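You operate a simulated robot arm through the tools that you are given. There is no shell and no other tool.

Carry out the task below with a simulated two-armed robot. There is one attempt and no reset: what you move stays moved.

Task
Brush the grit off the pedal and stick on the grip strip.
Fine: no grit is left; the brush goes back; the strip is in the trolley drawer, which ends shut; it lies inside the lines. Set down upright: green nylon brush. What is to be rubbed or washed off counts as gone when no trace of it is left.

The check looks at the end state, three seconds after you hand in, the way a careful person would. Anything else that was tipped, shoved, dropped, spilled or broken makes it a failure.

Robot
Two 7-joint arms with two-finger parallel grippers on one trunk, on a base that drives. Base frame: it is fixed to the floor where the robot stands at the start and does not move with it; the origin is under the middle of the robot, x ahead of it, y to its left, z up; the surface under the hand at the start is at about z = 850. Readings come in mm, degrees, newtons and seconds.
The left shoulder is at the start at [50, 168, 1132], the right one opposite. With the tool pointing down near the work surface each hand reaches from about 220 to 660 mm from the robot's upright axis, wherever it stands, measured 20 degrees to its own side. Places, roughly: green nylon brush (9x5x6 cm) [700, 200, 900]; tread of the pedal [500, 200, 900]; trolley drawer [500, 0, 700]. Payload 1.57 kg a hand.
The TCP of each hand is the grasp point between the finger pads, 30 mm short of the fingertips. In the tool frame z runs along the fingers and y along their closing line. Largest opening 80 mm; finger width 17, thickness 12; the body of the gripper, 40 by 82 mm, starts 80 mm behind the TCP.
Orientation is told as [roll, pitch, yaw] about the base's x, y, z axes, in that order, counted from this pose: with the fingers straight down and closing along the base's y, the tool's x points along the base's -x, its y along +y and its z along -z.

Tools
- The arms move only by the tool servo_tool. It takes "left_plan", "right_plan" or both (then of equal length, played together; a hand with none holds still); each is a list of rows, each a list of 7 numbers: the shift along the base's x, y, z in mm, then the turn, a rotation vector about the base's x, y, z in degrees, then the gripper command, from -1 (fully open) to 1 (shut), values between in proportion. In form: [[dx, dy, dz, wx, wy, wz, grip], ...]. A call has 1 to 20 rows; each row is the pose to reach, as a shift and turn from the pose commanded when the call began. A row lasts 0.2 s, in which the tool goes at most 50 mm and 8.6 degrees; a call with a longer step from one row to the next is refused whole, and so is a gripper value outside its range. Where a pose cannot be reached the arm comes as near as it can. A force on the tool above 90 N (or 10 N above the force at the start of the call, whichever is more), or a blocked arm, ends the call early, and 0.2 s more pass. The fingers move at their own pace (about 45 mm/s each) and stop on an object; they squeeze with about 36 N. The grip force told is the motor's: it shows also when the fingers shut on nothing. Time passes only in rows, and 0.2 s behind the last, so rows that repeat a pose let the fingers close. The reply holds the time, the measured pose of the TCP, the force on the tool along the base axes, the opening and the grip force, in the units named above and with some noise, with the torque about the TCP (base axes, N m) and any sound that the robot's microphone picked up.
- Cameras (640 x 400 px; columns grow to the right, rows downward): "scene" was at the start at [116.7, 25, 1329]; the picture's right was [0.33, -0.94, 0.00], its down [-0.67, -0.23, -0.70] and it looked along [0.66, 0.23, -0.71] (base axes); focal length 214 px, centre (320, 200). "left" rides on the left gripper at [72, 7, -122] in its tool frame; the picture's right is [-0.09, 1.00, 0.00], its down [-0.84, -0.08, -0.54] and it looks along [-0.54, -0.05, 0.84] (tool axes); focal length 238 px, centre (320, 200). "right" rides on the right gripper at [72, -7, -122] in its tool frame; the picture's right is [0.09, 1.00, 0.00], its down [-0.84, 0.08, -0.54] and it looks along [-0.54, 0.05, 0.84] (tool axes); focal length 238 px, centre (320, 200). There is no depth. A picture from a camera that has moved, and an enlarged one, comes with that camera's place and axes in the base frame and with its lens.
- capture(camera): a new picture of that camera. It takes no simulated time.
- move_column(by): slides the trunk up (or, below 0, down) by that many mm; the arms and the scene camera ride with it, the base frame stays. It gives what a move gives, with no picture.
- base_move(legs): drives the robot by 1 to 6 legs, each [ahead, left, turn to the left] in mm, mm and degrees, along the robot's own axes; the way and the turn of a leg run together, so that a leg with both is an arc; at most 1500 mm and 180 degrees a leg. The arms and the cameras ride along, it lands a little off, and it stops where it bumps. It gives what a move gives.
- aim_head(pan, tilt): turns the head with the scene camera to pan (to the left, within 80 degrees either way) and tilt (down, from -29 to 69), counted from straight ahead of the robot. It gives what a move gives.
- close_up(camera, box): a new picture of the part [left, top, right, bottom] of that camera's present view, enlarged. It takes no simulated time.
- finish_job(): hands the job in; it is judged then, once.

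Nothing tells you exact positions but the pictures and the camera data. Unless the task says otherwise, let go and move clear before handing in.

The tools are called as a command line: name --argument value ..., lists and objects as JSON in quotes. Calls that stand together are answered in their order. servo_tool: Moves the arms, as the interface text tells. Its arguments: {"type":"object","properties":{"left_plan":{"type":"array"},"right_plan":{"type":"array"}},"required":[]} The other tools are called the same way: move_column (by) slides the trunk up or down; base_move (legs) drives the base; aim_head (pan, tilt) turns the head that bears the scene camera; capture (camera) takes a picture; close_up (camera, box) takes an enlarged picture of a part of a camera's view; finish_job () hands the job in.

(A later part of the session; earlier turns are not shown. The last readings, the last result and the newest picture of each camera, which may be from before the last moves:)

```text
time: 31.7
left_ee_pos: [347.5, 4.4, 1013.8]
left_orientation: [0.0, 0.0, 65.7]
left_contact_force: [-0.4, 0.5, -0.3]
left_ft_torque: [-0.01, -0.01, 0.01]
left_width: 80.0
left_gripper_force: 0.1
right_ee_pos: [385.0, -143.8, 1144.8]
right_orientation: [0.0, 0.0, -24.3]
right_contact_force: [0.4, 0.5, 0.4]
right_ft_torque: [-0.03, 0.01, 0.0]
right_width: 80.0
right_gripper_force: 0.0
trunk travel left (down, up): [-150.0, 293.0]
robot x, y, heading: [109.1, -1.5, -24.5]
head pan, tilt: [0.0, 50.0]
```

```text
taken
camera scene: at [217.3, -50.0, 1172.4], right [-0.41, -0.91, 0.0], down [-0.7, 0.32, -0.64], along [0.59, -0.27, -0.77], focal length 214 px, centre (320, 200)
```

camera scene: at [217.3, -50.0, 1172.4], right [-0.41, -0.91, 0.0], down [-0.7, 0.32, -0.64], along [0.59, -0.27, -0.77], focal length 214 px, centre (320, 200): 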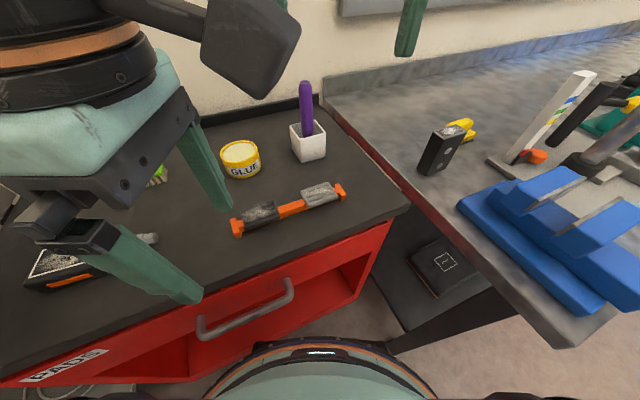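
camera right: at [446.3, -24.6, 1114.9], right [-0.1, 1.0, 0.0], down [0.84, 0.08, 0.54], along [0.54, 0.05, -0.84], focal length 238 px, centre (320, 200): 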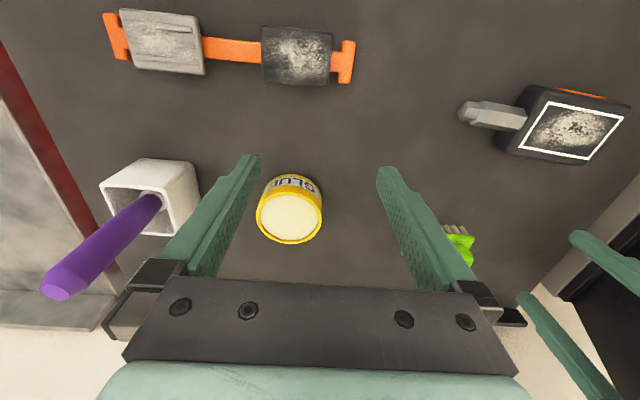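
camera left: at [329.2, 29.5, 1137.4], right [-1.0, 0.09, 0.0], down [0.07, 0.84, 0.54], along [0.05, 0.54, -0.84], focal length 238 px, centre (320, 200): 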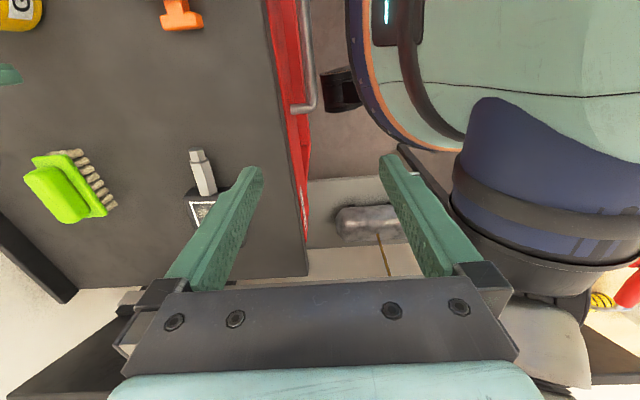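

The turn went well. Now I'll bring the left hand above the brush while turning it back square to the handle.

servo_tool --left_plan '[[35, 15, 0, 0, 0, 3, -1], [70, 30, 0, 0, 0, 6, -1], [105, 50, 0, 0, 0, 9, -1], [140, 70, 0, 0, 0, 12, -1], [175, 90, 0, 0, 0, 15, -1], [210, 110, 0, 0, 0, 18, -1], [245, 130, 0, 0, 0, 20, -1], [280, 145, -10, 0, 0, 22, -1], [315, 150, -20, 0, 0, 23, -1], [315, 150, -34, 0, 0, 23, -1], [315, 150, -34, 0, 0, 23, -1]]'

capture --camera "left"

```text
time: 34.1
left_ee_pos: [663.0, 155.0, 984.5]
left_orientation: [-0.2, 0.0, 88.5]
left_contact_force: [0.9, 1.2, 0.1]
left_ft_torque: [0.01, -0.03, 0.02]
left_width: 80.1
left_gripper_force: 0.0
right_ee_pos: [386.3, -143.4, 1145.3]
right_orientation: [0.1, 0.0, -24.3]
right_contact_force: [-0.3, -0.7, 0.1]
right_ft_torque: [-0.04, 0.01, -0.01]
right_width: 79.9
right_gripper_force: 0.1
trunk travel left (down, up): [-150.0, 293.0]
robot x, y, heading: [110.6, -0.2, -24.5]
head pan, tilt: [0.0, 50.0]
```

```text
taken
camera left: at [653.7, 81.9, 1105.7], right [-0.99, 0.12, 0.0], down [0.1, 0.83, 0.54], along [0.06, 0.54, -0.84], focal length 238 px, centre (320, 200)
```

left: 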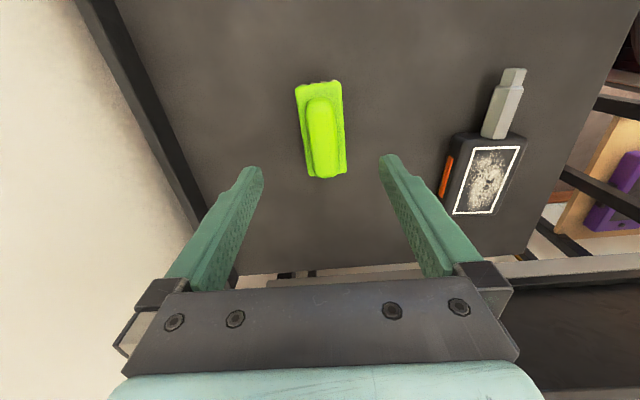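

The hand is above the brush now. I'll enlarge the view to fine-tune the grasp.

close_up --camera "left" --box '[240, 60, 400, 200]'

aim_head --pan 35 --tilt 40

capture --camera "scene"

```text
2.86 times, centred on (320, 130) of left
camera zoom: at [653.7, 81.9, 1105.7], right [-0.99, 0.12, 0.0], down [0.1, 0.83, 0.54], along [0.06, 0.54, -0.84], focal length 681 px, centre (320, 400)
```

zoom: 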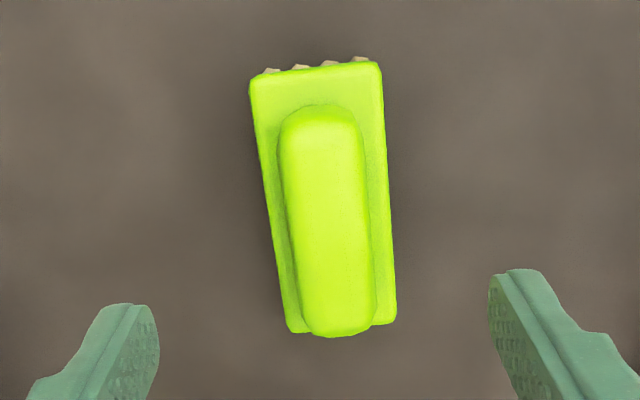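

```text
time: 35.1
left_ee_pos: [663.4, 155.4, 984.3]
left_orientation: [-0.1, 0.0, 88.6]
left_contact_force: [1.0, 0.2, -0.3]
left_ft_torque: [0.02, 0.05, 0.01]
left_width: 80.1
left_gripper_force: 0.1
right_ee_pos: [385.3, -143.7, 1145.0]
right_orientation: [0.0, 0.1, -24.4]
right_contact_force: [-0.5, 0.2, 0.4]
right_ft_torque: [0.0, 0.0, -0.01]
right_width: 80.1
right_gripper_force: 0.1
trunk travel left (down, up): [-150.0, 293.0]
robot x, y, heading: [111.4, 2.0, -24.6]
head pan, tilt: [35.0, 40.0]
```

```text
taken
camera scene: at [230.8, -2.5, 1186.6], right [0.18, -0.98, 0.0], down [-0.63, -0.12, -0.77], along [0.75, 0.14, -0.64], focal length 214 px, centre (320, 200)
```

scene: 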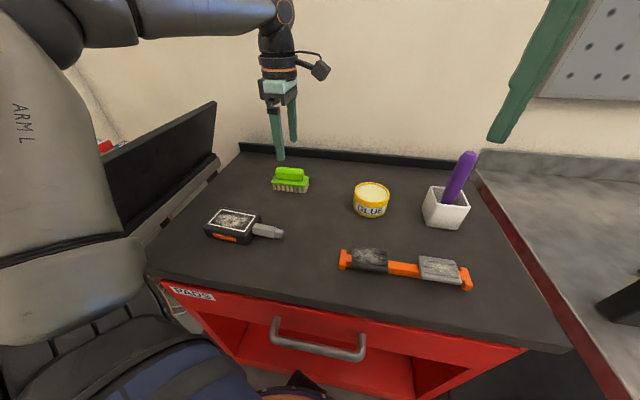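

The brush is square to the axes, centred at [658.5, 156]. I'll descend and close on the handle with the fingertips just above the plate.

servo_tool --left_plan '[[-5, 1, -20, 0, 0, 1.4, -1], [-5, 1, -40, 0, 0, 1.4, -1], [-5, 1, -60, 0, 0, 1.4, -1], [-5, 1, -76, 0, 0, 1.4, -1], [-5, 1, -76, 0, 0, 1.4, -1]]'

close_up --camera "scene" --box '[220, 90, 380, 220]'

```text
time: 36.3
left_ee_pos: [657.6, 154.9, 905.5]
left_orientation: [-0.1, -0.1, 90.0]
left_contact_force: [-0.2, 0.2, -0.5]
left_ft_torque: [0.01, 0.02, 0.0]
left_width: 79.8
left_gripper_force: 0.1
right_ee_pos: [385.6, -142.9, 1145.2]
right_orientation: [0.0, 0.0, -24.3]
right_contact_force: [-0.2, -0.3, -0.5]
right_ft_torque: [0.0, -0.01, 0.0]
right_width: 80.0
right_gripper_force: 0.1
trunk travel left (down, up): [-150.0, 293.0]
robot x, y, heading: [111.0, -1.4, -24.3]
head pan, tilt: [35.0, 40.0]
```

```text
3.08 times, centred on (300, 155) of scene
camera zoom: at [230.8, -2.4, 1186.6], right [0.18, -0.98, 0.0], down [-0.63, -0.12, -0.77], along [0.75, 0.14, -0.64], focal length 660 px, centre (382, 338)
```

zoom: 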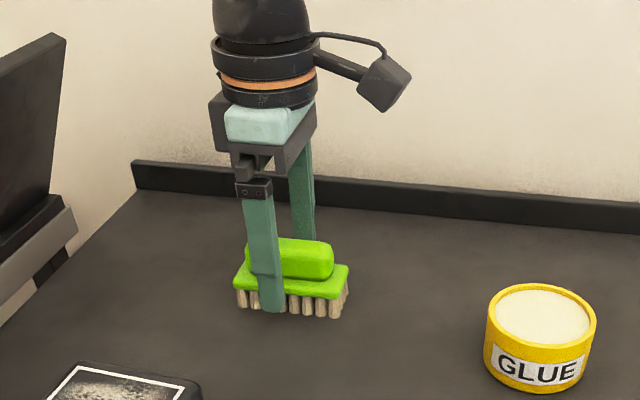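

The fingers straddle the handle. I'll rise 3 mm for clearance over the plate and close.

servo_tool --left_plan '[[1, 1, 3, 0, 0, 0, -1], [1, 1, 3, 0, 0, 0, -0.2], [1, 1, 3, 0, 0, 0, 0.3], [1, 1, 3, 0, 0, 0, 1], [1, 1, 3, 0, 0, 0, 1], [1, 1, 3, 0, 0, 0, 1], [1, 1, 3, 0, 0, 0, 1], [1, 1, 3, 0, 0, 0, 1]]'

close_up --camera "left" --box '[200, 40, 440, 220]'

close_up --camera "scene" --box '[220, 90, 380, 220]'

```text
time: 38.1
left_ee_pos: [658.6, 157.3, 910.4]
left_orientation: [-0.2, 0.1, 89.9]
left_contact_force: [1.6, -0.1, 1.8]
left_ft_torque: [-0.09, -0.08, 0.02]
left_width: 25.2
left_gripper_force: 35.9
right_ee_pos: [384.9, -144.2, 1143.6]
right_orientation: [0.0, 0.0, -24.3]
right_contact_force: [-0.4, 0.6, -0.2]
right_ft_torque: [-0.02, 0.02, 0.02]
right_width: 80.1
right_gripper_force: 0.0
trunk travel left (down, up): [-150.0, 293.0]
robot x, y, heading: [110.2, 1.0, -24.3]
head pan, tilt: [35.0, 40.0]
```

```text
2.22 times, centred on (320, 130) of left
camera zoom: at [651.1, 83.0, 1031.8], right [-1.0, 0.09, 0.0], down [0.08, 0.84, 0.54], along [0.05, 0.54, -0.84], focal length 530 px, centre (320, 356)
```

zoom: 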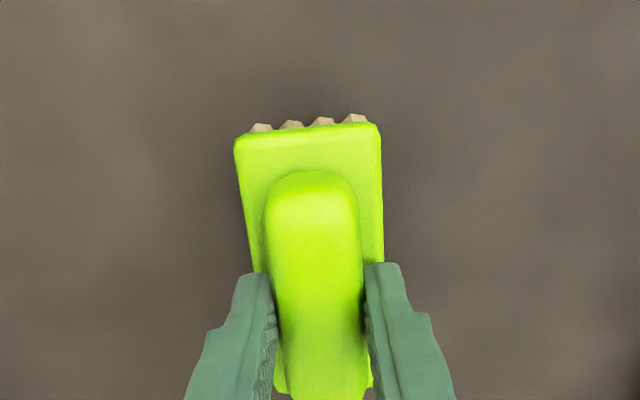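

```text
3.08 times, centred on (300, 155) of scene
camera zoom: at [230.8, -2.4, 1186.6], right [0.18, -0.98, 0.0], down [-0.63, -0.12, -0.77], along [0.75, 0.14, -0.64], focal length 660 px, centre (382, 338)
```

zoom: 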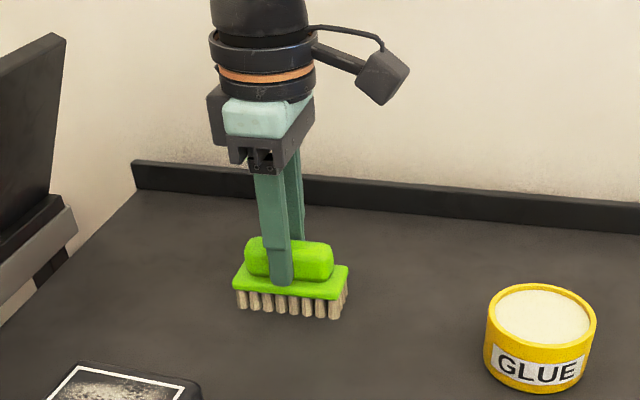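

The brush is held (25 mm across the handle, TCP at [658.6, 157.3, 909]). I'll lift it and carry it over the pedal.

servo_tool --left_plan '[[0, 0, 20, 0, 0, 0, 1], [0, 0, 50, 0, 0, 0, 1], [0, 0, 80, 0, 0, 0, 1], [-40, 17, 80, 0, 0, 0, 1], [-80, 34, 80, 0, 0, 0, 1], [-120, 51, 80, 0, 0, 0, 1], [-158, 68, 80, 0, 0, 0, 1], [-158, 68, 80, 0, 0, 0, 1]]'

capture --camera "left"

capture --camera "scene"

```text
time: 39.9
left_ee_pos: [498.9, 226.1, 990.6]
left_orientation: [-0.2, 0.0, 90.0]
left_contact_force: [0.1, -0.1, -1.7]
left_ft_torque: [-0.01, 0.02, -0.02]
left_width: 25.4
left_gripper_force: 36.0
right_ee_pos: [385.1, -143.7, 1144.8]
right_orientation: [0.0, 0.1, -24.4]
right_contact_force: [0.5, -0.5, 0.1]
right_ft_torque: [-0.01, -0.02, 0.01]
right_width: 80.0
right_gripper_force: 0.1
trunk travel left (down, up): [-150.0, 293.0]
robot x, y, heading: [111.6, -5.0, -24.3]
head pan, tilt: [35.0, 40.0]
```

```text
taken
camera left: at [492.0, 152.6, 1111.7], right [-1.0, 0.09, 0.0], down [0.08, 0.84, 0.54], along [0.05, 0.54, -0.84], focal length 238 px, centre (320, 200)
```

left: 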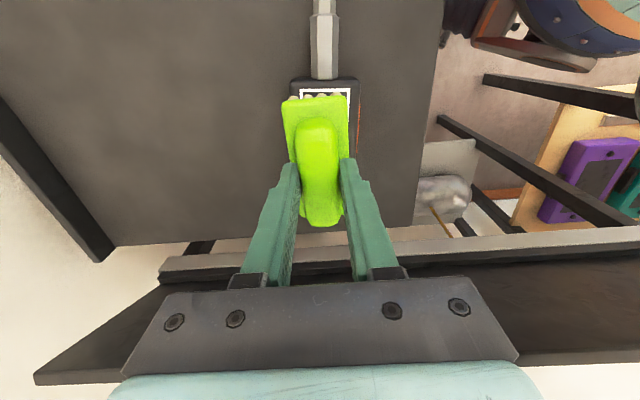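

```text
taken
camera scene: at [230.8, -2.4, 1186.6], right [0.18, -0.98, 0.0], down [-0.63, -0.12, -0.77], along [0.75, 0.14, -0.64], focal length 214 px, centre (320, 200)
```

scene: 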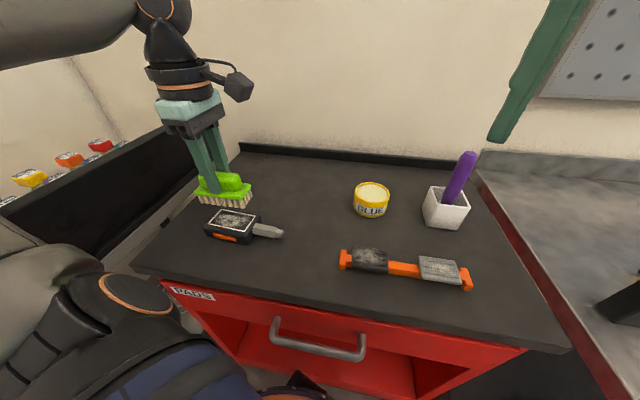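

Combining views, the tread centre is about [493, 226] with its top near z = 880. I'll lower the brush gently to find contact.

servo_tool --left_plan '[[-6, 0, -15, 0, 0, 0, 1], [-6, 0, -30, 0, 0, 0, 1], [-6, 0, -40, 0, 0, 0, 1], [-6, 0, -43, 0, 0, 0, 1], [-6, 0, -43, 0, 0, 0, 1]]'

close_up --camera "scene" --box '[170, 140, 310, 260]'

```text
time: 41.1
left_ee_pos: [495.4, 224.3, 945.0]
left_orientation: [-0.1, 0.2, 90.0]
left_contact_force: [-0.5, 0.1, -1.3]
left_ft_torque: [-0.01, 0.01, 0.0]
left_width: 25.4
left_gripper_force: 36.2
right_ee_pos: [385.7, -143.9, 1144.7]
right_orientation: [0.1, 0.0, -24.2]
right_contact_force: [0.2, 0.0, 0.2]
right_ft_torque: [-0.01, -0.01, 0.02]
right_width: 79.9
right_gripper_force: 0.0
trunk travel left (down, up): [-150.0, 293.0]
robot x, y, heading: [112.4, 1.9, -24.4]
head pan, tilt: [35.0, 40.0]
```

```text
3.33 times, centred on (240, 200) of scene
camera zoom: at [230.8, -2.4, 1186.6], right [0.18, -0.98, 0.0], down [-0.63, -0.12, -0.77], along [0.75, 0.14, -0.64], focal length 715 px, centre (587, 200)
```

zoom: 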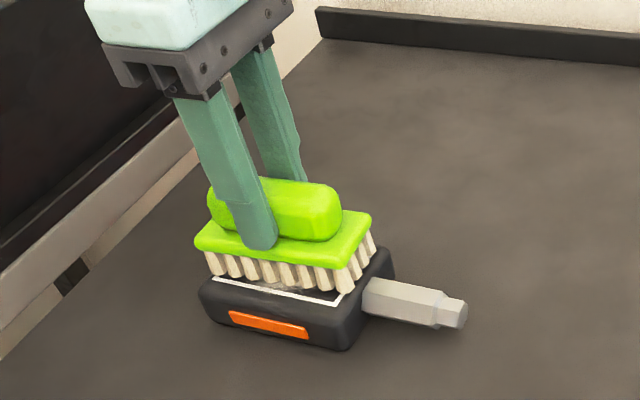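

It is hovering just above the tread. I'll lower in small steps.

servo_tool --left_plan '[[0, 0, -2, 0, 0, 0, 1], [0, 0, -4, 0, 0, 0, 1], [0, 0, -5, 0, 0, 0, 1]]'

close_up --camera "scene" --box '[170, 140, 310, 260]'

```text
time: 41.9
left_ee_pos: [493.9, 226.1, 940.0]
left_orientation: [-0.1, 0.1, 90.0]
left_contact_force: [-0.5, 0.2, -1.0]
left_ft_torque: [0.02, -0.03, -0.01]
left_width: 25.0
left_gripper_force: 36.1
right_ee_pos: [386.3, -144.4, 1143.9]
right_orientation: [0.1, 0.0, -24.4]
right_contact_force: [0.0, -0.4, 0.2]
right_ft_torque: [0.0, -0.01, -0.02]
right_width: 80.1
right_gripper_force: 0.0
trunk travel left (down, up): [-150.0, 293.0]
robot x, y, heading: [109.0, 2.8, -24.4]
head pan, tilt: [35.0, 40.0]
```

```text
3.33 times, centred on (240, 200) of scene
camera zoom: at [230.8, -2.4, 1186.6], right [0.18, -0.98, 0.0], down [-0.63, -0.12, -0.77], along [0.75, 0.14, -0.64], focal length 715 px, centre (587, 200)
```

zoom: 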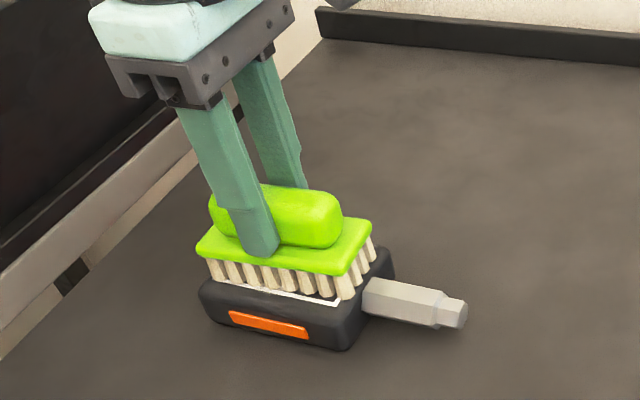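

servo_tool --left_plan '[[0, 0, -1, 0, 0, 0, 1], [0, 0, -2, 0, 0, 0, 1], [0, 0, -3, 0, 0, 0, 1], [0, 0, -3, 0, 0, 0, 1]]'

```text
time: 42.9
left_ee_pos: [493.7, 224.7, 940.2]
left_orientation: [-0.4, 0.0, 90.2]
left_contact_force: [0.1, 4.2, 22.1]
left_ft_torque: [-0.14, 0.28, -0.05]
left_width: 25.4
left_gripper_force: 36.3
right_ee_pos: [384.1, -144.1, 1145.3]
right_orientation: [-0.1, 0.0, -24.3]
right_contact_force: [0.4, -0.9, -0.5]
right_ft_torque: [-0.01, -0.02, -0.01]
right_width: 79.8
right_gripper_force: 0.1
trunk travel left (down, up): [-150.0, 293.0]
robot x, y, heading: [110.4, -1.6, -24.6]
head pan, tilt: [35.0, 40.0]
```

Contact is felt at 22 N. I'll ease off to a light press and try a small stroke along the tread, then check the pedal hasn't slid.

servo_tool --left_plan '[[0, 0, 1.5, 0, 0, 0, 1], [0, 5, 1.5, 0, 0, 0, 1], [0, 10, 1.5, 0, 0, 0, 1], [0, 5, 1.5, 0, 0, 0, 1], [0, 0, 1.5, 0, 0, 0, 1], [0, -5, 1.5, 0, 0, 0, 1], [0, -10, 1.5, 0, 0, 0, 1], [0, -5, 1.5, 0, 0, 0, 1], [0, 0, 1.5, 0, 0, 0, 1]]'

close_up --camera "scene" --box '[170, 140, 310, 260]'

```text
time: 44.9
left_ee_pos: [494.8, 224.1, 939.7]
left_orientation: [-0.3, 0.2, 90.1]
left_contact_force: [-0.5, -4.3, 11.8]
left_ft_torque: [-0.1, 0.2, 0.08]
left_width: 25.3
left_gripper_force: 35.6
right_ee_pos: [385.3, -144.4, 1145.9]
right_orientation: [0.1, 0.1, -24.4]
right_contact_force: [-0.4, 0.0, -0.2]
right_ft_torque: [0.0, 0.02, -0.02]
right_width: 80.0
right_gripper_force: 0.1
trunk travel left (down, up): [-150.0, 293.0]
robot x, y, heading: [112.4, 2.3, -24.2]
head pan, tilt: [35.0, 40.0]
```

```text
3.33 times, centred on (240, 200) of scene
camera zoom: at [230.1, -3.3, 1186.8], right [0.18, -0.98, 0.0], down [-0.63, -0.12, -0.77], along [0.75, 0.14, -0.64], focal length 715 px, centre (587, 200)
```

zoom: 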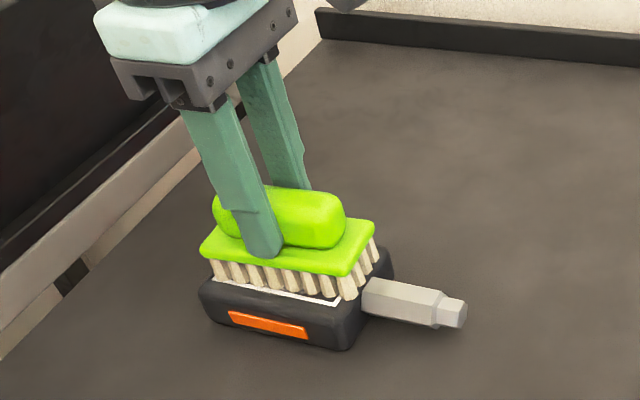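

The pedal stayed put. Now longer strokes across the whole outline.

servo_tool --left_plan '[[-5, 12, 0, 0, 0, 0, 1], [-10, 25, 0, 0, 0, 0, 1], [-10, 10, 0, 0, 0, 0, 1], [-10, -5, 0, 0, 0, 0, 1], [-10, -20, 0, 0, 0, 0, 1], [-10, -25, 0, 0, 0, 0, 1], [0, -25, 0, 0, 0, 0, 1], [0, -10, 0, 0, 0, 0, 1], [0, 5, 0, 0, 0, 0, 1], [0, 20, 0, 0, 0, 0, 1], [0, 25, 0, 0, 0, 0, 1], [10, 25, 0, 0, 0, 0, 1], [10, 10, 0, 0, 0, 0, 1], [10, -5, 0, 0, 0, 0, 1], [10, -20, 0, 0, 0, 0, 1], [10, -25, 0, 0, 0, 0, 1], [0, -20, 0, 0, 0, 0, 1], [0, -10, 0, 0, 0, 0, 1], [0, 0, 0, 0, 0, 0, 1]]'

servo_tool --left_plan '[[15, 0, 10, 0, 0, 0, 1], [40, 0, 30, 0, 0, 0, 1], [80, 0, 45, 0, 0, 0, 1], [110, 0, 45, 0, 0, 0, 1]]'

close_up --camera "scene" --box '[170, 140, 310, 260]'

capture --camera "left"

```text
time: 48.9
left_ee_pos: [494.0, 223.2, 938.5]
left_orientation: [0.0, 0.0, 90.0]
left_contact_force: [-0.4, -2.0, 4.9]
left_ft_torque: [0.02, 0.0, -0.04]
left_width: 25.0
left_gripper_force: 36.2
right_ee_pos: [384.2, -144.0, 1144.9]
right_orientation: [0.0, 0.0, -24.3]
right_contact_force: [0.5, 0.0, 0.6]
right_ft_torque: [0.04, -0.03, -0.01]
right_width: 80.1
right_gripper_force: 0.1
trunk travel left (down, up): [-150.0, 293.0]
robot x, y, heading: [108.4, -0.6, -24.5]
head pan, tilt: [35.0, 40.0]
```

```text
time: 49.9
left_ee_pos: [606.0, 229.5, 983.4]
left_orientation: [-0.1, 0.1, 90.0]
left_contact_force: [-0.1, 0.7, -0.2]
left_ft_torque: [-0.01, -0.02, -0.01]
left_width: 25.3
left_gripper_force: 36.1
right_ee_pos: [385.9, -143.8, 1144.0]
right_orientation: [-0.1, 0.0, -24.5]
right_contact_force: [0.0, -0.3, 0.6]
right_ft_torque: [0.02, 0.01, 0.05]
right_width: 79.8
right_gripper_force: 0.0
trunk travel left (down, up): [-150.0, 293.0]
robot x, y, heading: [112.3, -0.7, -24.3]
head pan, tilt: [35.0, 40.0]
```

```text
3.33 times, centred on (240, 200) of scene
camera zoom: at [231.0, -2.4, 1186.5], right [0.18, -0.98, 0.0], down [-0.63, -0.12, -0.77], along [0.75, 0.14, -0.64], focal length 715 px, centre (587, 200)
```

zoom: 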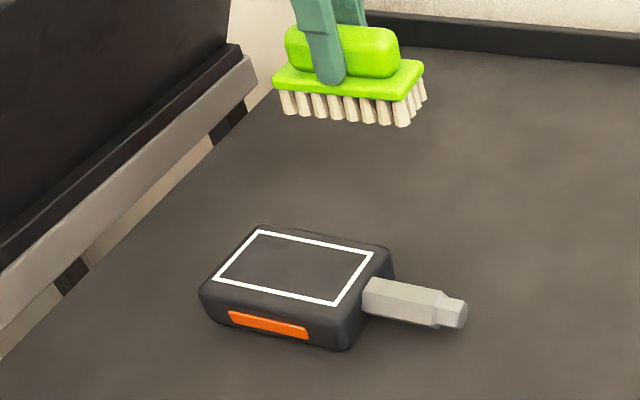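

```text
taken
camera left: at [598.0, 154.5, 1104.9], right [-1.0, 0.09, 0.0], down [0.08, 0.84, 0.54], along [0.05, 0.54, -0.84], focal length 238 px, centre (320, 200)
```

left: 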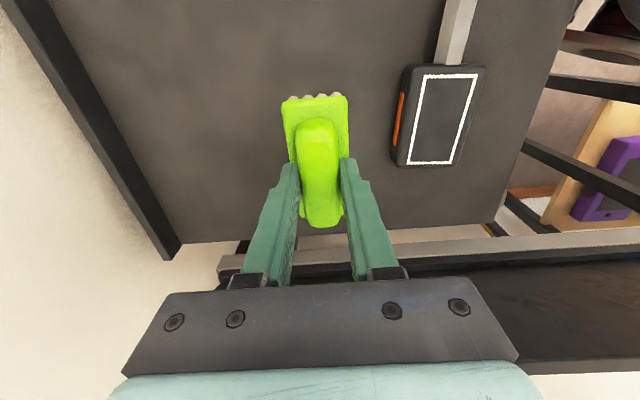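

The tread looks clean and the pedal has not moved. I'll zoom in for traces before putting the brush back.

close_up --camera "left" --box '[380, 50, 500, 180]'

close_up --camera "scene" --box '[205, 200, 265, 250]'

```text
3.08 times, centred on (440, 115) of left
camera zoom: at [598.0, 154.5, 1104.9], right [-1.0, 0.09, 0.0], down [0.08, 0.84, 0.54], along [0.05, 0.54, -0.84], focal length 733 px, centre (-49, 462)
```

zoom: 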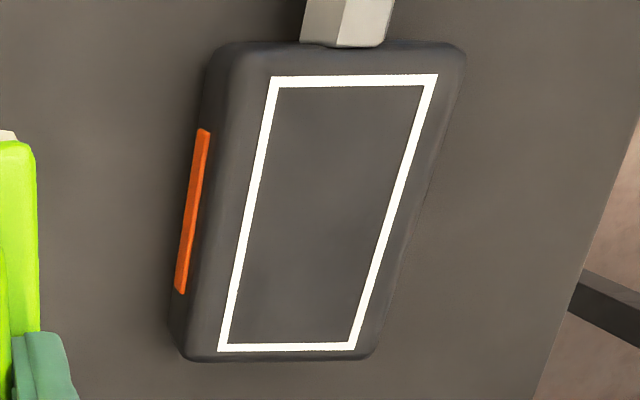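

```text
8.00 times, centred on (235, 225) of scene
camera zoom: at [231.0, -2.4, 1186.5], right [0.18, -0.98, 0.0], down [-0.63, -0.12, -0.77], along [0.75, 0.14, -0.64], focal length 1716 px, centre (1000, 0)
```

zoom: 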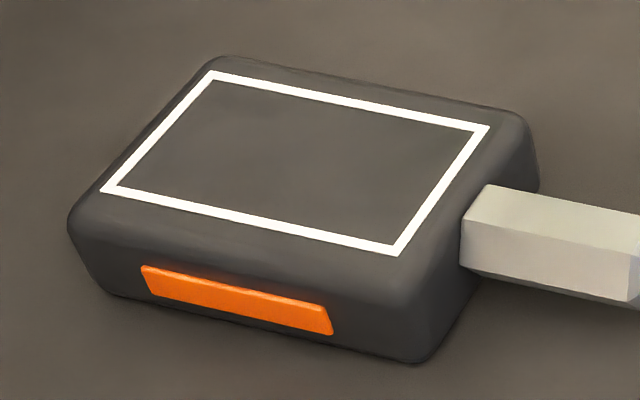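

It looks clean, but I'll give it one more brushing pass to be safe, with a bit more press.

servo_tool --left_plan '[[-45, 0, 0, 0, 0, 0, 1], [-90, 0, -15, 0, 0, 0, 1], [-110, 0, -35, 0, 0, 0, 1], [-110, 0, -44, 0, 0, 0, 1], [-110, 0, -46, 0, 0, 0, 1], [-118, 12, -46, 0, 0, 0, 1], [-118, 25, -46, 0, 0, 0, 1], [-118, 10, -46, 0, 0, 0, 1], [-118, -8, -46, 0, 0, 0, 1], [-118, -25, -46, 0, 0, 0, 1], [-110, -28, -46, 0, 0, 0, 1], [-102, -25, -46, 0, 0, 0, 1], [-102, -10, -46, 0, 0, 0, 1], [-102, 8, -46, 0, 0, 0, 1], [-102, 25, -46, 0, 0, 0, 1], [-115, 25, -46, 0, 0, 0, 1], [-110, 10, -46, 0, 0, 0, 1], [-110, -8, -46, 0, 0, 0, 1], [-110, -15, -46, 0, 0, 0, 1], [-110, 0, -46, 0, 0, 0, 1]]'

servo_tool --left_plan '[[0, 0, 15, 0, 0, 0, 1], [30, 0, 35, 0, 0, 0, 1], [70, -10, 46, 0, 0, 0, 1], [110, -20, 50, 0, 0, 0, 1], [140, -50, 50, 0, 0, 0, 1], [164, -67, 50, 0, 0, 0, 1], [164, -67, 50, 0, 0, 0, 1]]'

close_up --camera "scene" --box '[205, 200, 265, 250]'

capture --camera "left"

```text
time: 54.1
left_ee_pos: [493.1, 222.8, 939.1]
left_orientation: [-0.3, 0.3, 89.9]
left_contact_force: [0.0, -6.3, 20.4]
left_ft_torque: [0.44, 0.16, 0.01]
left_width: 25.4
left_gripper_force: 36.0
right_ee_pos: [384.9, -144.4, 1144.7]
right_orientation: [0.1, -0.1, -24.4]
right_contact_force: [-1.0, -0.5, 0.0]
right_ft_torque: [0.0, 0.02, -0.01]
right_width: 79.9
right_gripper_force: 0.0
trunk travel left (down, up): [-150.0, 293.0]
robot x, y, heading: [112.7, 1.1, -24.4]
head pan, tilt: [35.0, 40.0]
```

```text
time: 55.7
left_ee_pos: [658.3, 156.3, 987.9]
left_orientation: [-0.2, 0.0, 90.0]
left_contact_force: [-0.5, 0.6, -1.7]
left_ft_torque: [-0.01, 0.02, 0.0]
left_width: 25.1
left_gripper_force: 36.5
right_ee_pos: [385.9, -144.2, 1145.1]
right_orientation: [0.0, 0.0, -24.4]
right_contact_force: [0.3, -0.2, -0.4]
right_ft_torque: [0.01, 0.0, 0.0]
right_width: 80.1
right_gripper_force: 0.1
trunk travel left (down, up): [-150.0, 293.0]
robot x, y, heading: [112.3, 1.7, -24.4]
head pan, tilt: [35.0, 40.0]
```

```text
8.00 times, centred on (235, 225) of scene
camera zoom: at [230.8, -2.4, 1186.6], right [0.18, -0.98, 0.0], down [-0.63, -0.12, -0.77], along [0.75, 0.14, -0.64], focal length 1716 px, centre (1000, 0)
```

zoom: 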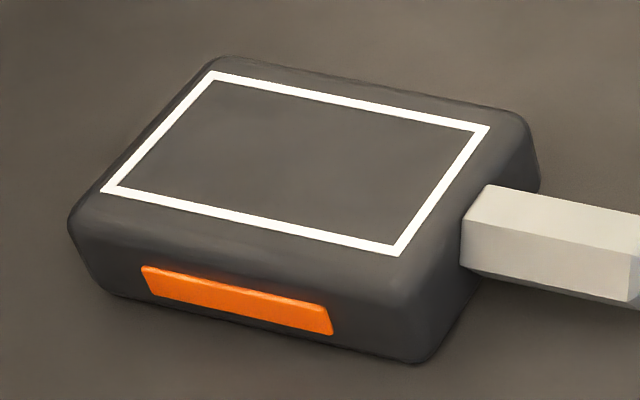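

```text
taken
camera left: at [649.7, 83.5, 1109.5], right [-1.0, 0.09, 0.0], down [0.08, 0.84, 0.54], along [0.05, 0.54, -0.84], focal length 238 px, centre (320, 200)
```

left: 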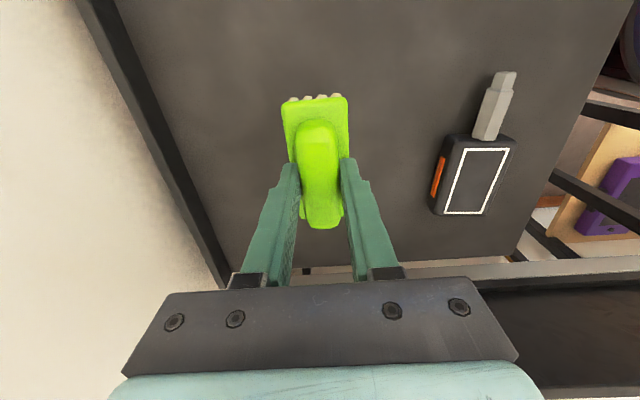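

The tread is clean. The brush is back above its spot; I'll lower it gently.

servo_tool --left_plan '[[0, 0, -25, 0, 0, 0, 1], [0, 0, -50, 0, 0, 0, 1], [0, 0, -68, 0, 0, 0, 1], [0, 0, -74, 0, 0, 0, 1], [0, 0, -77, 0, 0, 0, 1], [0, 0, -77, 0, 0, 0, 1]]'

close_up --camera "scene" --box '[240, 140, 340, 220]'

```text
time: 57.1
left_ee_pos: [658.0, 157.0, 910.8]
left_orientation: [-0.1, 0.1, 90.0]
left_contact_force: [-0.8, 0.5, -1.9]
left_ft_torque: [0.01, 0.04, 0.02]
left_width: 25.4
left_gripper_force: 36.4
right_ee_pos: [385.1, -143.3, 1144.4]
right_orientation: [0.0, 0.0, -24.3]
right_contact_force: [0.3, -0.8, 0.8]
right_ft_torque: [0.01, 0.01, -0.04]
right_width: 79.8
right_gripper_force: 0.0
trunk travel left (down, up): [-150.0, 293.0]
robot x, y, heading: [112.4, 6.5, -24.6]
head pan, tilt: [35.0, 40.0]
```

```text
5.00 times, centred on (290, 180) of scene
camera zoom: at [230.8, -2.4, 1186.6], right [0.18, -0.98, 0.0], down [-0.63, -0.12, -0.77], along [0.75, 0.14, -0.64], focal length 1072 px, centre (470, 300)
```

zoom: 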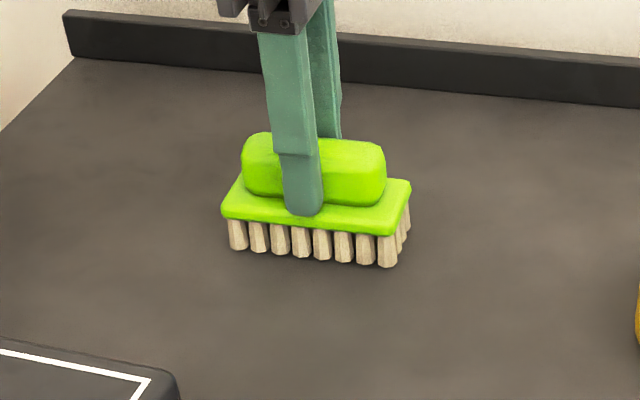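

servo_tool --left_plan '[[0, 0, -1, 0, 0, 0, 1], [0, 0, -2, 0, 0, 0, 1], [0, 0, -2, 0, 0, 0, 1]]'

```text
time: 57.9
left_ee_pos: [660.3, 156.3, 909.3]
left_orientation: [-0.1, 0.0, 90.1]
left_contact_force: [-0.1, 0.4, -0.3]
left_ft_torque: [0.0, 0.0, -0.01]
left_width: 25.1
left_gripper_force: 36.0
right_ee_pos: [386.4, -144.5, 1144.0]
right_orientation: [0.0, 0.0, -24.3]
right_contact_force: [-0.3, 0.2, 0.0]
right_ft_torque: [0.04, 0.02, -0.01]
right_width: 79.9
right_gripper_force: 0.1
trunk travel left (down, up): [-150.0, 293.0]
robot x, y, heading: [110.5, 0.2, -24.3]
head pan, tilt: [35.0, 40.0]
```

The weight has come off the hand, so the brush stands on the table. I'll open and lift away.

servo_tool --left_plan '[[0, 0, -0.5, 0, 0, 0, 1], [0, 0, -0.5, 0, 0, 0, 0.2], [0, 0, -0.5, 0, 0, 0, -0.5], [0, 0, -0.5, 0, 0, 0, -1], [0, 0, -0.5, 0, 0, 0, -1], [0, 0, -0.5, 0, 0, 0, -1], [0, 0, 20, 0, 0, 0, -1], [0, 0, 50, 0, 0, 0, -1], [0, 0, 80, 0, 0, 0, -1]]'

close_up --camera "scene" --box '[240, 140, 340, 220]'

capture --camera "left"

```text
time: 59.9
left_ee_pos: [659.7, 159.0, 989.9]
left_orientation: [-0.1, 0.0, 90.0]
left_contact_force: [-0.1, -0.9, -0.4]
left_ft_torque: [0.01, 0.0, 0.01]
left_width: 79.8
left_gripper_force: 0.0
right_ee_pos: [386.2, -143.8, 1144.3]
right_orientation: [0.0, -0.1, -24.4]
right_contact_force: [0.1, 0.4, -1.0]
right_ft_torque: [-0.02, 0.01, 0.03]
right_width: 80.1
right_gripper_force: 0.1
trunk travel left (down, up): [-150.0, 293.0]
robot x, y, heading: [106.9, 0.9, -24.3]
head pan, tilt: [35.0, 40.0]
```

```text
5.00 times, centred on (290, 180) of scene
camera zoom: at [230.7, -2.5, 1186.6], right [0.18, -0.98, 0.0], down [-0.63, -0.12, -0.77], along [0.75, 0.14, -0.64], focal length 1072 px, centre (470, 300)
```

zoom: 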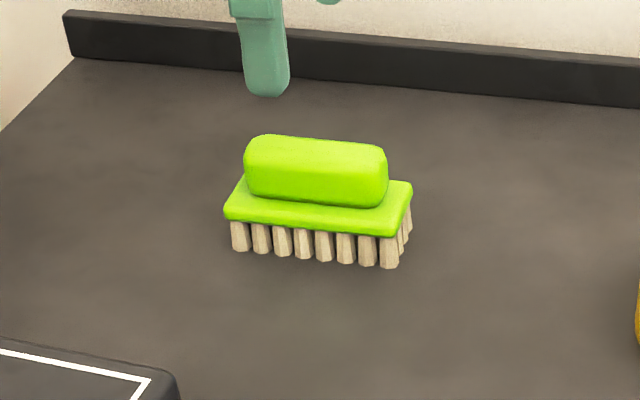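

```text
taken
camera left: at [652.2, 84.4, 1111.3], right [-1.0, 0.09, 0.0], down [0.08, 0.84, 0.54], along [0.05, 0.54, -0.84], focal length 238 px, centre (320, 200)
```

left: 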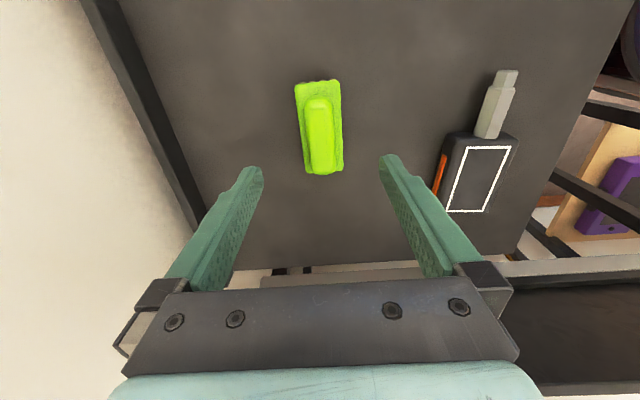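

The brush stands where it began. Next is the drawer: I'll retract the left hand, then turn back and reverse so that the drawer has room to open.

servo_tool --left_plan '[[-40, -10, 20, 0, 0, 0, -1], [-80, -20, 40, 0, 0, 0, -1], [-120, -30, 40, 0, 0, 0, -1], [-160, -40, 40, 0, 0, 0, -1], [-200, -50, 40, 0, 0, 0, -1], [-240, -60, 40, 0, 0, 0, -1], [-270, -70, 40, 0, 0, 0, -1]]'

base_move --legs '[[0, 0, 24.4], [-210, 0, 0]]'

aim_head --pan 0 --tilt 45

capture --camera "scene"

capture --camera "left"

```text
time: 61.5
left_ee_pos: [388.4, 87.7, 1028.6]
left_orientation: [-0.1, -0.1, 90.1]
left_contact_force: [0.1, -0.3, -0.3]
left_ft_torque: [-0.01, -0.01, 0.01]
left_width: 79.9
left_gripper_force: 0.1
right_ee_pos: [384.8, -144.4, 1144.7]
right_orientation: [0.0, 0.0, -24.3]
right_contact_force: [0.1, 0.9, 0.8]
right_ft_torque: [0.05, 0.0, -0.01]
right_width: 80.0
right_gripper_force: 0.1
trunk travel left (down, up): [-150.0, 293.0]
robot x, y, heading: [111.9, 3.4, -24.3]
head pan, tilt: [35.0, 40.0]
```

```text
time: 64.4
left_ee_pos: [115.7, 195.6, 1028.1]
left_orientation: [-0.1, 0.0, 114.7]
left_contact_force: [-1.1, 0.3, -0.7]
left_ft_torque: [-0.01, -0.01, -0.01]
left_width: 80.0
left_gripper_force: 0.1
right_ee_pos: [208.3, -17.1, 1144.3]
right_orientation: [0.0, 0.0, 0.3]
right_contact_force: [-0.9, 0.0, -0.5]
right_ft_torque: [-0.03, 0.0, 0.01]
right_width: 80.0
right_gripper_force: 0.0
trunk travel left (down, up): [-150.0, 293.0]
robot x, y, heading: [-101.4, -4.2, 0.4]
head pan, tilt: [35.0, 40.0]
```

```text
time: 65.4
left_ee_pos: [113.5, 195.4, 1027.5]
left_orientation: [-0.2, 0.0, 114.7]
left_contact_force: [1.1, 0.5, 0.2]
left_ft_torque: [-0.03, 0.0, -0.01]
left_width: 80.3
left_gripper_force: 0.0
right_ee_pos: [208.3, -17.2, 1145.2]
right_orientation: [0.0, 0.0, 0.2]
right_contact_force: [0.3, -0.5, 0.1]
right_ft_torque: [0.01, -0.03, 0.0]
right_width: 80.2
right_gripper_force: 0.1
trunk travel left (down, up): [-150.0, 293.0]
robot x, y, heading: [-102.3, -2.2, 0.2]
head pan, tilt: [0.0, 45.0]
```

```text
taken
camera scene: at [19.8, -2.0, 1179.4], right [0.01, -1.0, 0.0], down [-0.71, 0.0, -0.71], along [0.71, 0.0, -0.71], focal length 214 px, centre (320, 200)
```

scene: 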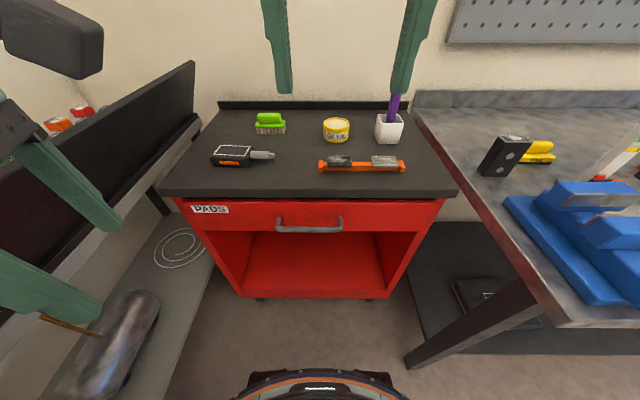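

```text
taken
camera left: at [137.9, 125.4, 1149.4], right [-0.94, -0.33, 0.0], down [-0.28, 0.79, 0.54], along [-0.18, 0.51, -0.84], focal length 238 px, centre (320, 200)
```

left: 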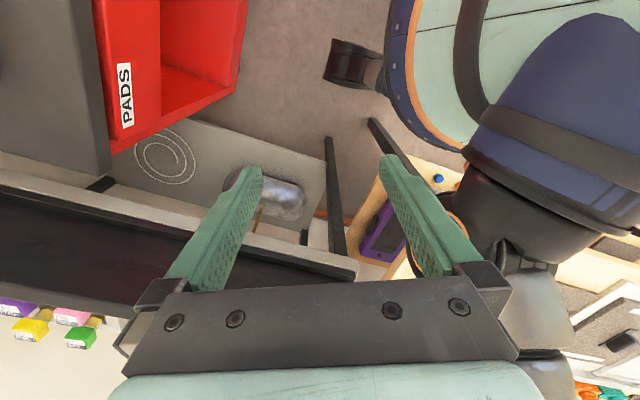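

Now I have a good view of the drawer front, labelled PADS, with its bar handle. I'll enlarge it to measure the handle.

close_up --camera "scene" --box '[160, 180, 460, 310]'

close_up --camera "right" --box '[160, 0, 480, 200]'

capture --camera "right"

```text
2.13 times, centred on (310, 245) of scene
camera zoom: at [19.8, -2.0, 1179.4], right [0.01, -1.0, 0.0], down [-0.71, 0.0, -0.71], along [0.71, 0.0, -0.71], focal length 458 px, centre (341, 104)
```

zoom: 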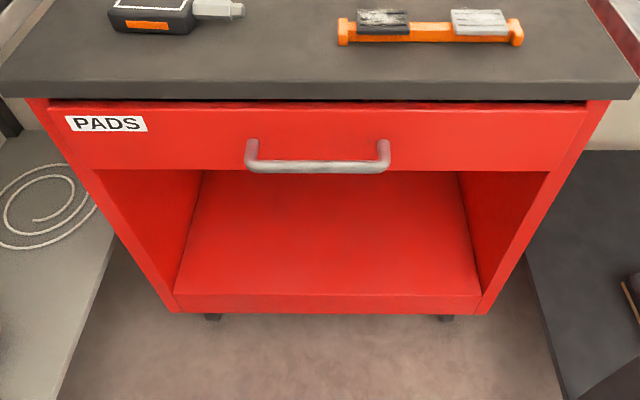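

```text
2.00 times, centred on (320, 100) of right
camera zoom: at [135.7, -23.6, 1268.0], right [-0.1, 1.0, 0.0], down [0.84, 0.08, 0.54], along [0.54, 0.05, -0.84], focal length 477 px, centre (320, 400)
```

zoom: 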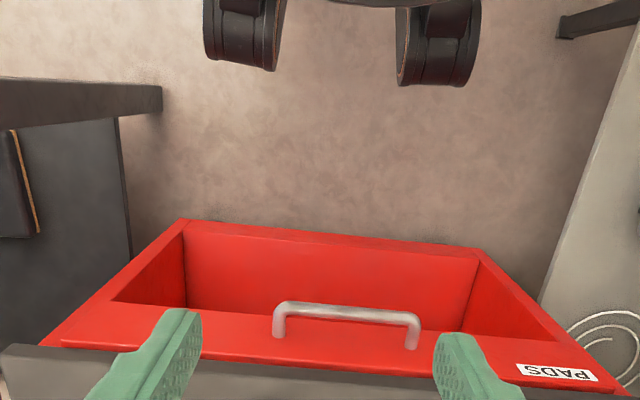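

```text
taken
camera right: at [135.7, -23.6, 1268.0], right [-0.1, 1.0, 0.0], down [0.84, 0.08, 0.54], along [0.54, 0.05, -0.84], focal length 238 px, centre (320, 200)
```

right: 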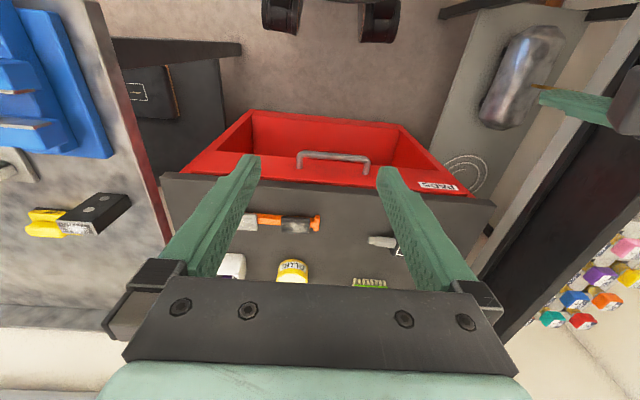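

The handle bar is at about [348, 25, 748], running from y = -57 to 105, 33 mm off the panel. I'll bring the left hand in front of it, first square, then pitched to point forward and down.

servo_tool --left_plan '[[20, -25, -15, 0, 0, -5, -1], [45, -50, -30, 0, 0, -10, -1], [70, -75, -45, 0, 0, -15, -1], [95, -100, -60, 0, 0, -20, -1], [116, -115, -77, 0, 0, -24.7, -1], [116, -115, -77, 0, 0, -24.7, 0]]'

servo_tool --left_plan '[[4, -8, -10, 0, -7.5, 0, 0], [8, -16, -25, 0, -15, 0, 0], [12, -24, -40, 0, -22.5, 0, 0], [16, -32, -60, 0, -30, 0, 0], [20, -40, -80, 0, -37.5, 0, 0], [24, -48, -100, 0, -45, 0, 0], [28, -55, -125, 0, -52.5, 0, 0], [31, -55, -152, 0, -60, 0, 0], [31, -55, -152, 0, -60, 0, 0]]'

capture --camera "scene"

capture --camera "left"

```text
time: 66.6
left_ee_pos: [218.0, 99.5, 974.9]
left_orientation: [-1.0, 1.1, 91.0]
left_contact_force: [-11.6, 10.7, -1.2]
left_ft_torque: [-1.48, -1.5, -0.87]
left_width: 79.9
left_gripper_force: 0.1
left hand out of reach, approached as far as the arm can: row 4, 5
right_ee_pos: [225.1, -27.8, 1139.2]
right_orientation: [-1.8, -1.8, -3.0]
right_contact_force: [9.6, -11.5, 1.3]
right_ft_torque: [-0.18, -0.25, -0.39]
right_width: 70.7
right_gripper_force: 0.1
trunk travel left (down, up): [-150.0, 293.0]
robot x, y, heading: [-98.6, 1.2, 0.2]
head pan, tilt: [0.0, 45.0]
stopped in row 5 (right hand): the force on the tool passed its limit at 90 N (the readings are from after the stop); the commanded pose is now the measured one
```

```text
time: 68.6
left_ee_pos: [257.6, 198.8, 1053.6]
left_orientation: [-60.9, 1.7, 89.5]
left_contact_force: [0.8, -0.1, -1.1]
left_ft_torque: [0.02, -0.01, 0.0]
left_width: 39.8
left_gripper_force: 0.0
left hand out of reach, approached as far as the arm can: row 2, 3, 4, 5, 6, 7, 8, 9
right_ee_pos: [225.1, -26.5, 1139.4]
right_orientation: [-1.7, -1.6, -2.6]
right_contact_force: [0.1, -0.3, -0.5]
right_ft_torque: [-0.02, -0.03, 0.01]
right_width: 80.0
right_gripper_force: 0.1
trunk travel left (down, up): [-150.0, 293.0]
robot x, y, heading: [-103.0, -2.4, 0.2]
head pan, tilt: [0.0, 45.0]
```

```text
taken
camera scene: at [20.0, -2.1, 1179.3], right [0.0, -1.0, 0.0], down [-0.71, 0.0, -0.71], along [0.71, 0.0, -0.71], focal length 214 px, centre (320, 200)
```

scene: 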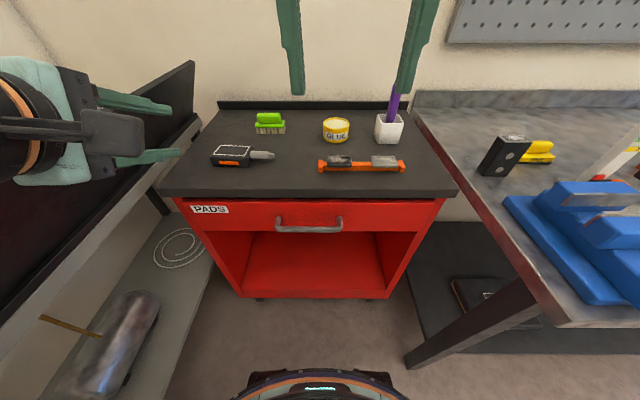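

```text
taken
camera left: at [146.9, 127.1, 1109.3], right [-0.48, 0.07, -0.87], down [-0.43, 0.85, 0.31], along [0.76, 0.52, -0.38], focal length 238 px, centre (320, 200)
```

left: 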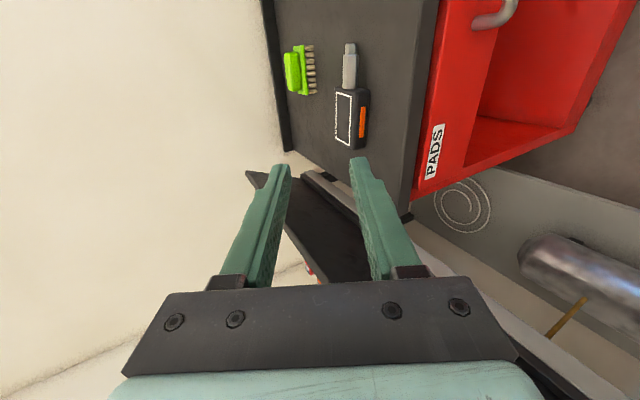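

The hands brushed against each other, so I'll first move the right hand out to its own side. Then I'll work the left hand down to the handle in smaller steps.

servo_tool --right_plan '[[0, -40, 0, 0, 0, 0, -1], [0, -80, 0, 0, 0, 0, -1], [0, -120, 0, 0, 0, 0, -1], [0, -160, 0, 0, 0, 0, -1], [0, -200, 0, 0, 0, 0, -1]]'

servo_tool --left_plan '[[0, 0, -30, 0, 0, 0, 0], [0, 0, -60, 0, 0, 0, 0], [0, 0, -100, 0, 0, 0, 0], [0, 0, -140, 0, 0, 0, 0], [0, 0, -180, 0, 0, 0, 0], [0, 0, -220, 0, 0, 0, 0], [0, 0, -250, 0, 0, 0, 0]]'

capture --camera "scene"

```text
time: 69.8
left_ee_pos: [257.5, 197.2, 1054.1]
left_orientation: [-60.8, 1.6, 89.5]
left_contact_force: [0.3, -0.2, 0.2]
left_ft_torque: [0.02, -0.01, -0.02]
left_width: 40.0
left_gripper_force: 0.1
right_ee_pos: [227.0, -226.6, 1136.2]
right_orientation: [-1.6, -1.6, -2.4]
right_contact_force: [0.5, 0.5, 0.3]
right_ft_torque: [0.01, -0.04, 0.02]
right_width: 80.1
right_gripper_force: 0.1
trunk travel left (down, up): [-150.0, 293.0]
robot x, y, heading: [-99.8, 0.9, 0.1]
head pan, tilt: [0.0, 45.0]
```

```text
time: 71.4
left_ee_pos: [304.3, 269.2, 1010.8]
left_orientation: [-61.6, 2.1, 89.8]
left_contact_force: [1.6, 0.6, -0.3]
left_ft_torque: [-0.03, 0.01, -0.11]
left_width: 40.0
left_gripper_force: 0.1
left hand out of reach, approached as far as the arm can: row 1, 2, 3, 4, 5, 6, 7
right_ee_pos: [228.0, -221.4, 1136.5]
right_orientation: [-2.0, -1.6, -2.5]
right_contact_force: [0.5, 1.4, 0.5]
right_ft_torque: [-0.16, 0.09, 0.0]
right_width: 80.2
right_gripper_force: 0.0
trunk travel left (down, up): [-150.0, 293.0]
robot x, y, heading: [-101.1, -4.3, 0.4]
head pan, tilt: [0.0, 45.0]
```

```text
taken
camera scene: at [21.9, 1.8, 1179.0], right [0.0, -1.0, 0.0], down [-0.71, -0.01, -0.71], along [0.71, 0.0, -0.71], focal length 214 px, centre (320, 200)
```

scene: 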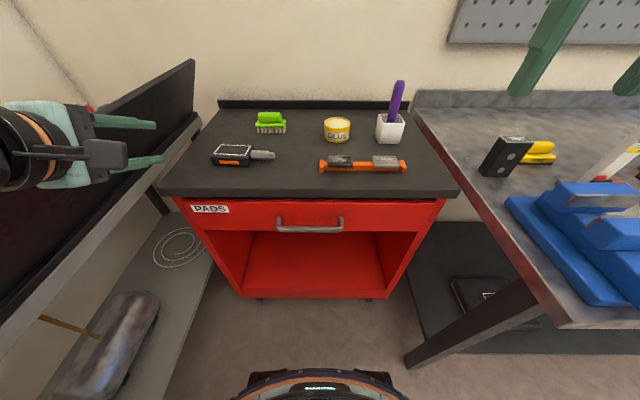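

That wrist pose hits a joint limit. A better way is to keep the natural wrist (yaw 0), pitch about 30° forward, and grip the left end post of the handle with one finger inside the loop; first I unwind the wrist.

servo_tool --left_plan '[[-3, -10, 8, 0, 7.5, 0, 0], [-6, -20, 16, 0, 15, 0, 0], [-9, -30, 24, 0, 22.5, 0, 0], [-12, -40, 32, 0, 30, 0, 0], [-15, -50, 40, 0, 37.5, 0, 0], [-18, -60, 48, 0, 45, 0, 0], [-20, -65, 54, 0, 52.5, 0, 0], [-20, -70, 60, 0, 60, 0, 0]]'

servo_tool --left_plan '[[0, 0, 0, 0, 0, -8, 0], [0, 0, 0, 0, 0, -16, 0], [0, 0, 0, 0, 0, -24, 0], [0, 0, 0, 0, 0, -32, 0], [0, 0, 0, 0, 0, -40, 0], [0, 0, 0, 0, 0, -48, 0], [0, 0, 0, 0, 0, -56, 0], [0, 0, 0, 0, 0, -64, 0], [0, 0, 0, 0, 0, -72, 0], [0, 0, 0, 0, 0, -80, 0], [0, 0, 0, 0, 0, -88, 0], [0, 0, 0, 0, 0, -89, 0]]'

```text
time: 73.2
left_ee_pos: [279.8, 193.9, 1076.0]
left_orientation: [-0.7, 1.2, 91.2]
left_contact_force: [0.3, -0.3, 0.2]
left_ft_torque: [0.0, -0.01, -0.01]
left_width: 40.1
left_gripper_force: 0.1
right_ee_pos: [226.5, -225.6, 1135.9]
right_orientation: [-1.7, -1.5, -2.5]
right_contact_force: [-0.6, -0.4, 0.9]
right_ft_torque: [0.0, -0.02, 0.01]
right_width: 80.3
right_gripper_force: 0.0
trunk travel left (down, up): [-150.0, 293.0]
robot x, y, heading: [-99.3, 3.8, 0.0]
head pan, tilt: [0.0, 45.0]
```

```text
time: 75.8
left_ee_pos: [279.2, 194.3, 1077.8]
left_orientation: [-0.9, 1.2, 2.1]
left_contact_force: [-0.6, -0.4, 0.1]
left_ft_torque: [-0.01, -0.02, 0.02]
left_width: 39.9
left_gripper_force: 0.1
right_ee_pos: [226.2, -225.5, 1135.2]
right_orientation: [-1.7, -1.6, -2.7]
right_contact_force: [-0.3, -0.5, -0.9]
right_ft_torque: [-0.02, -0.02, 0.02]
right_width: 80.0
right_gripper_force: 0.0
trunk travel left (down, up): [-150.0, 293.0]
robot x, y, heading: [-104.8, -1.6, 0.2]
head pan, tilt: [0.0, 45.0]
```

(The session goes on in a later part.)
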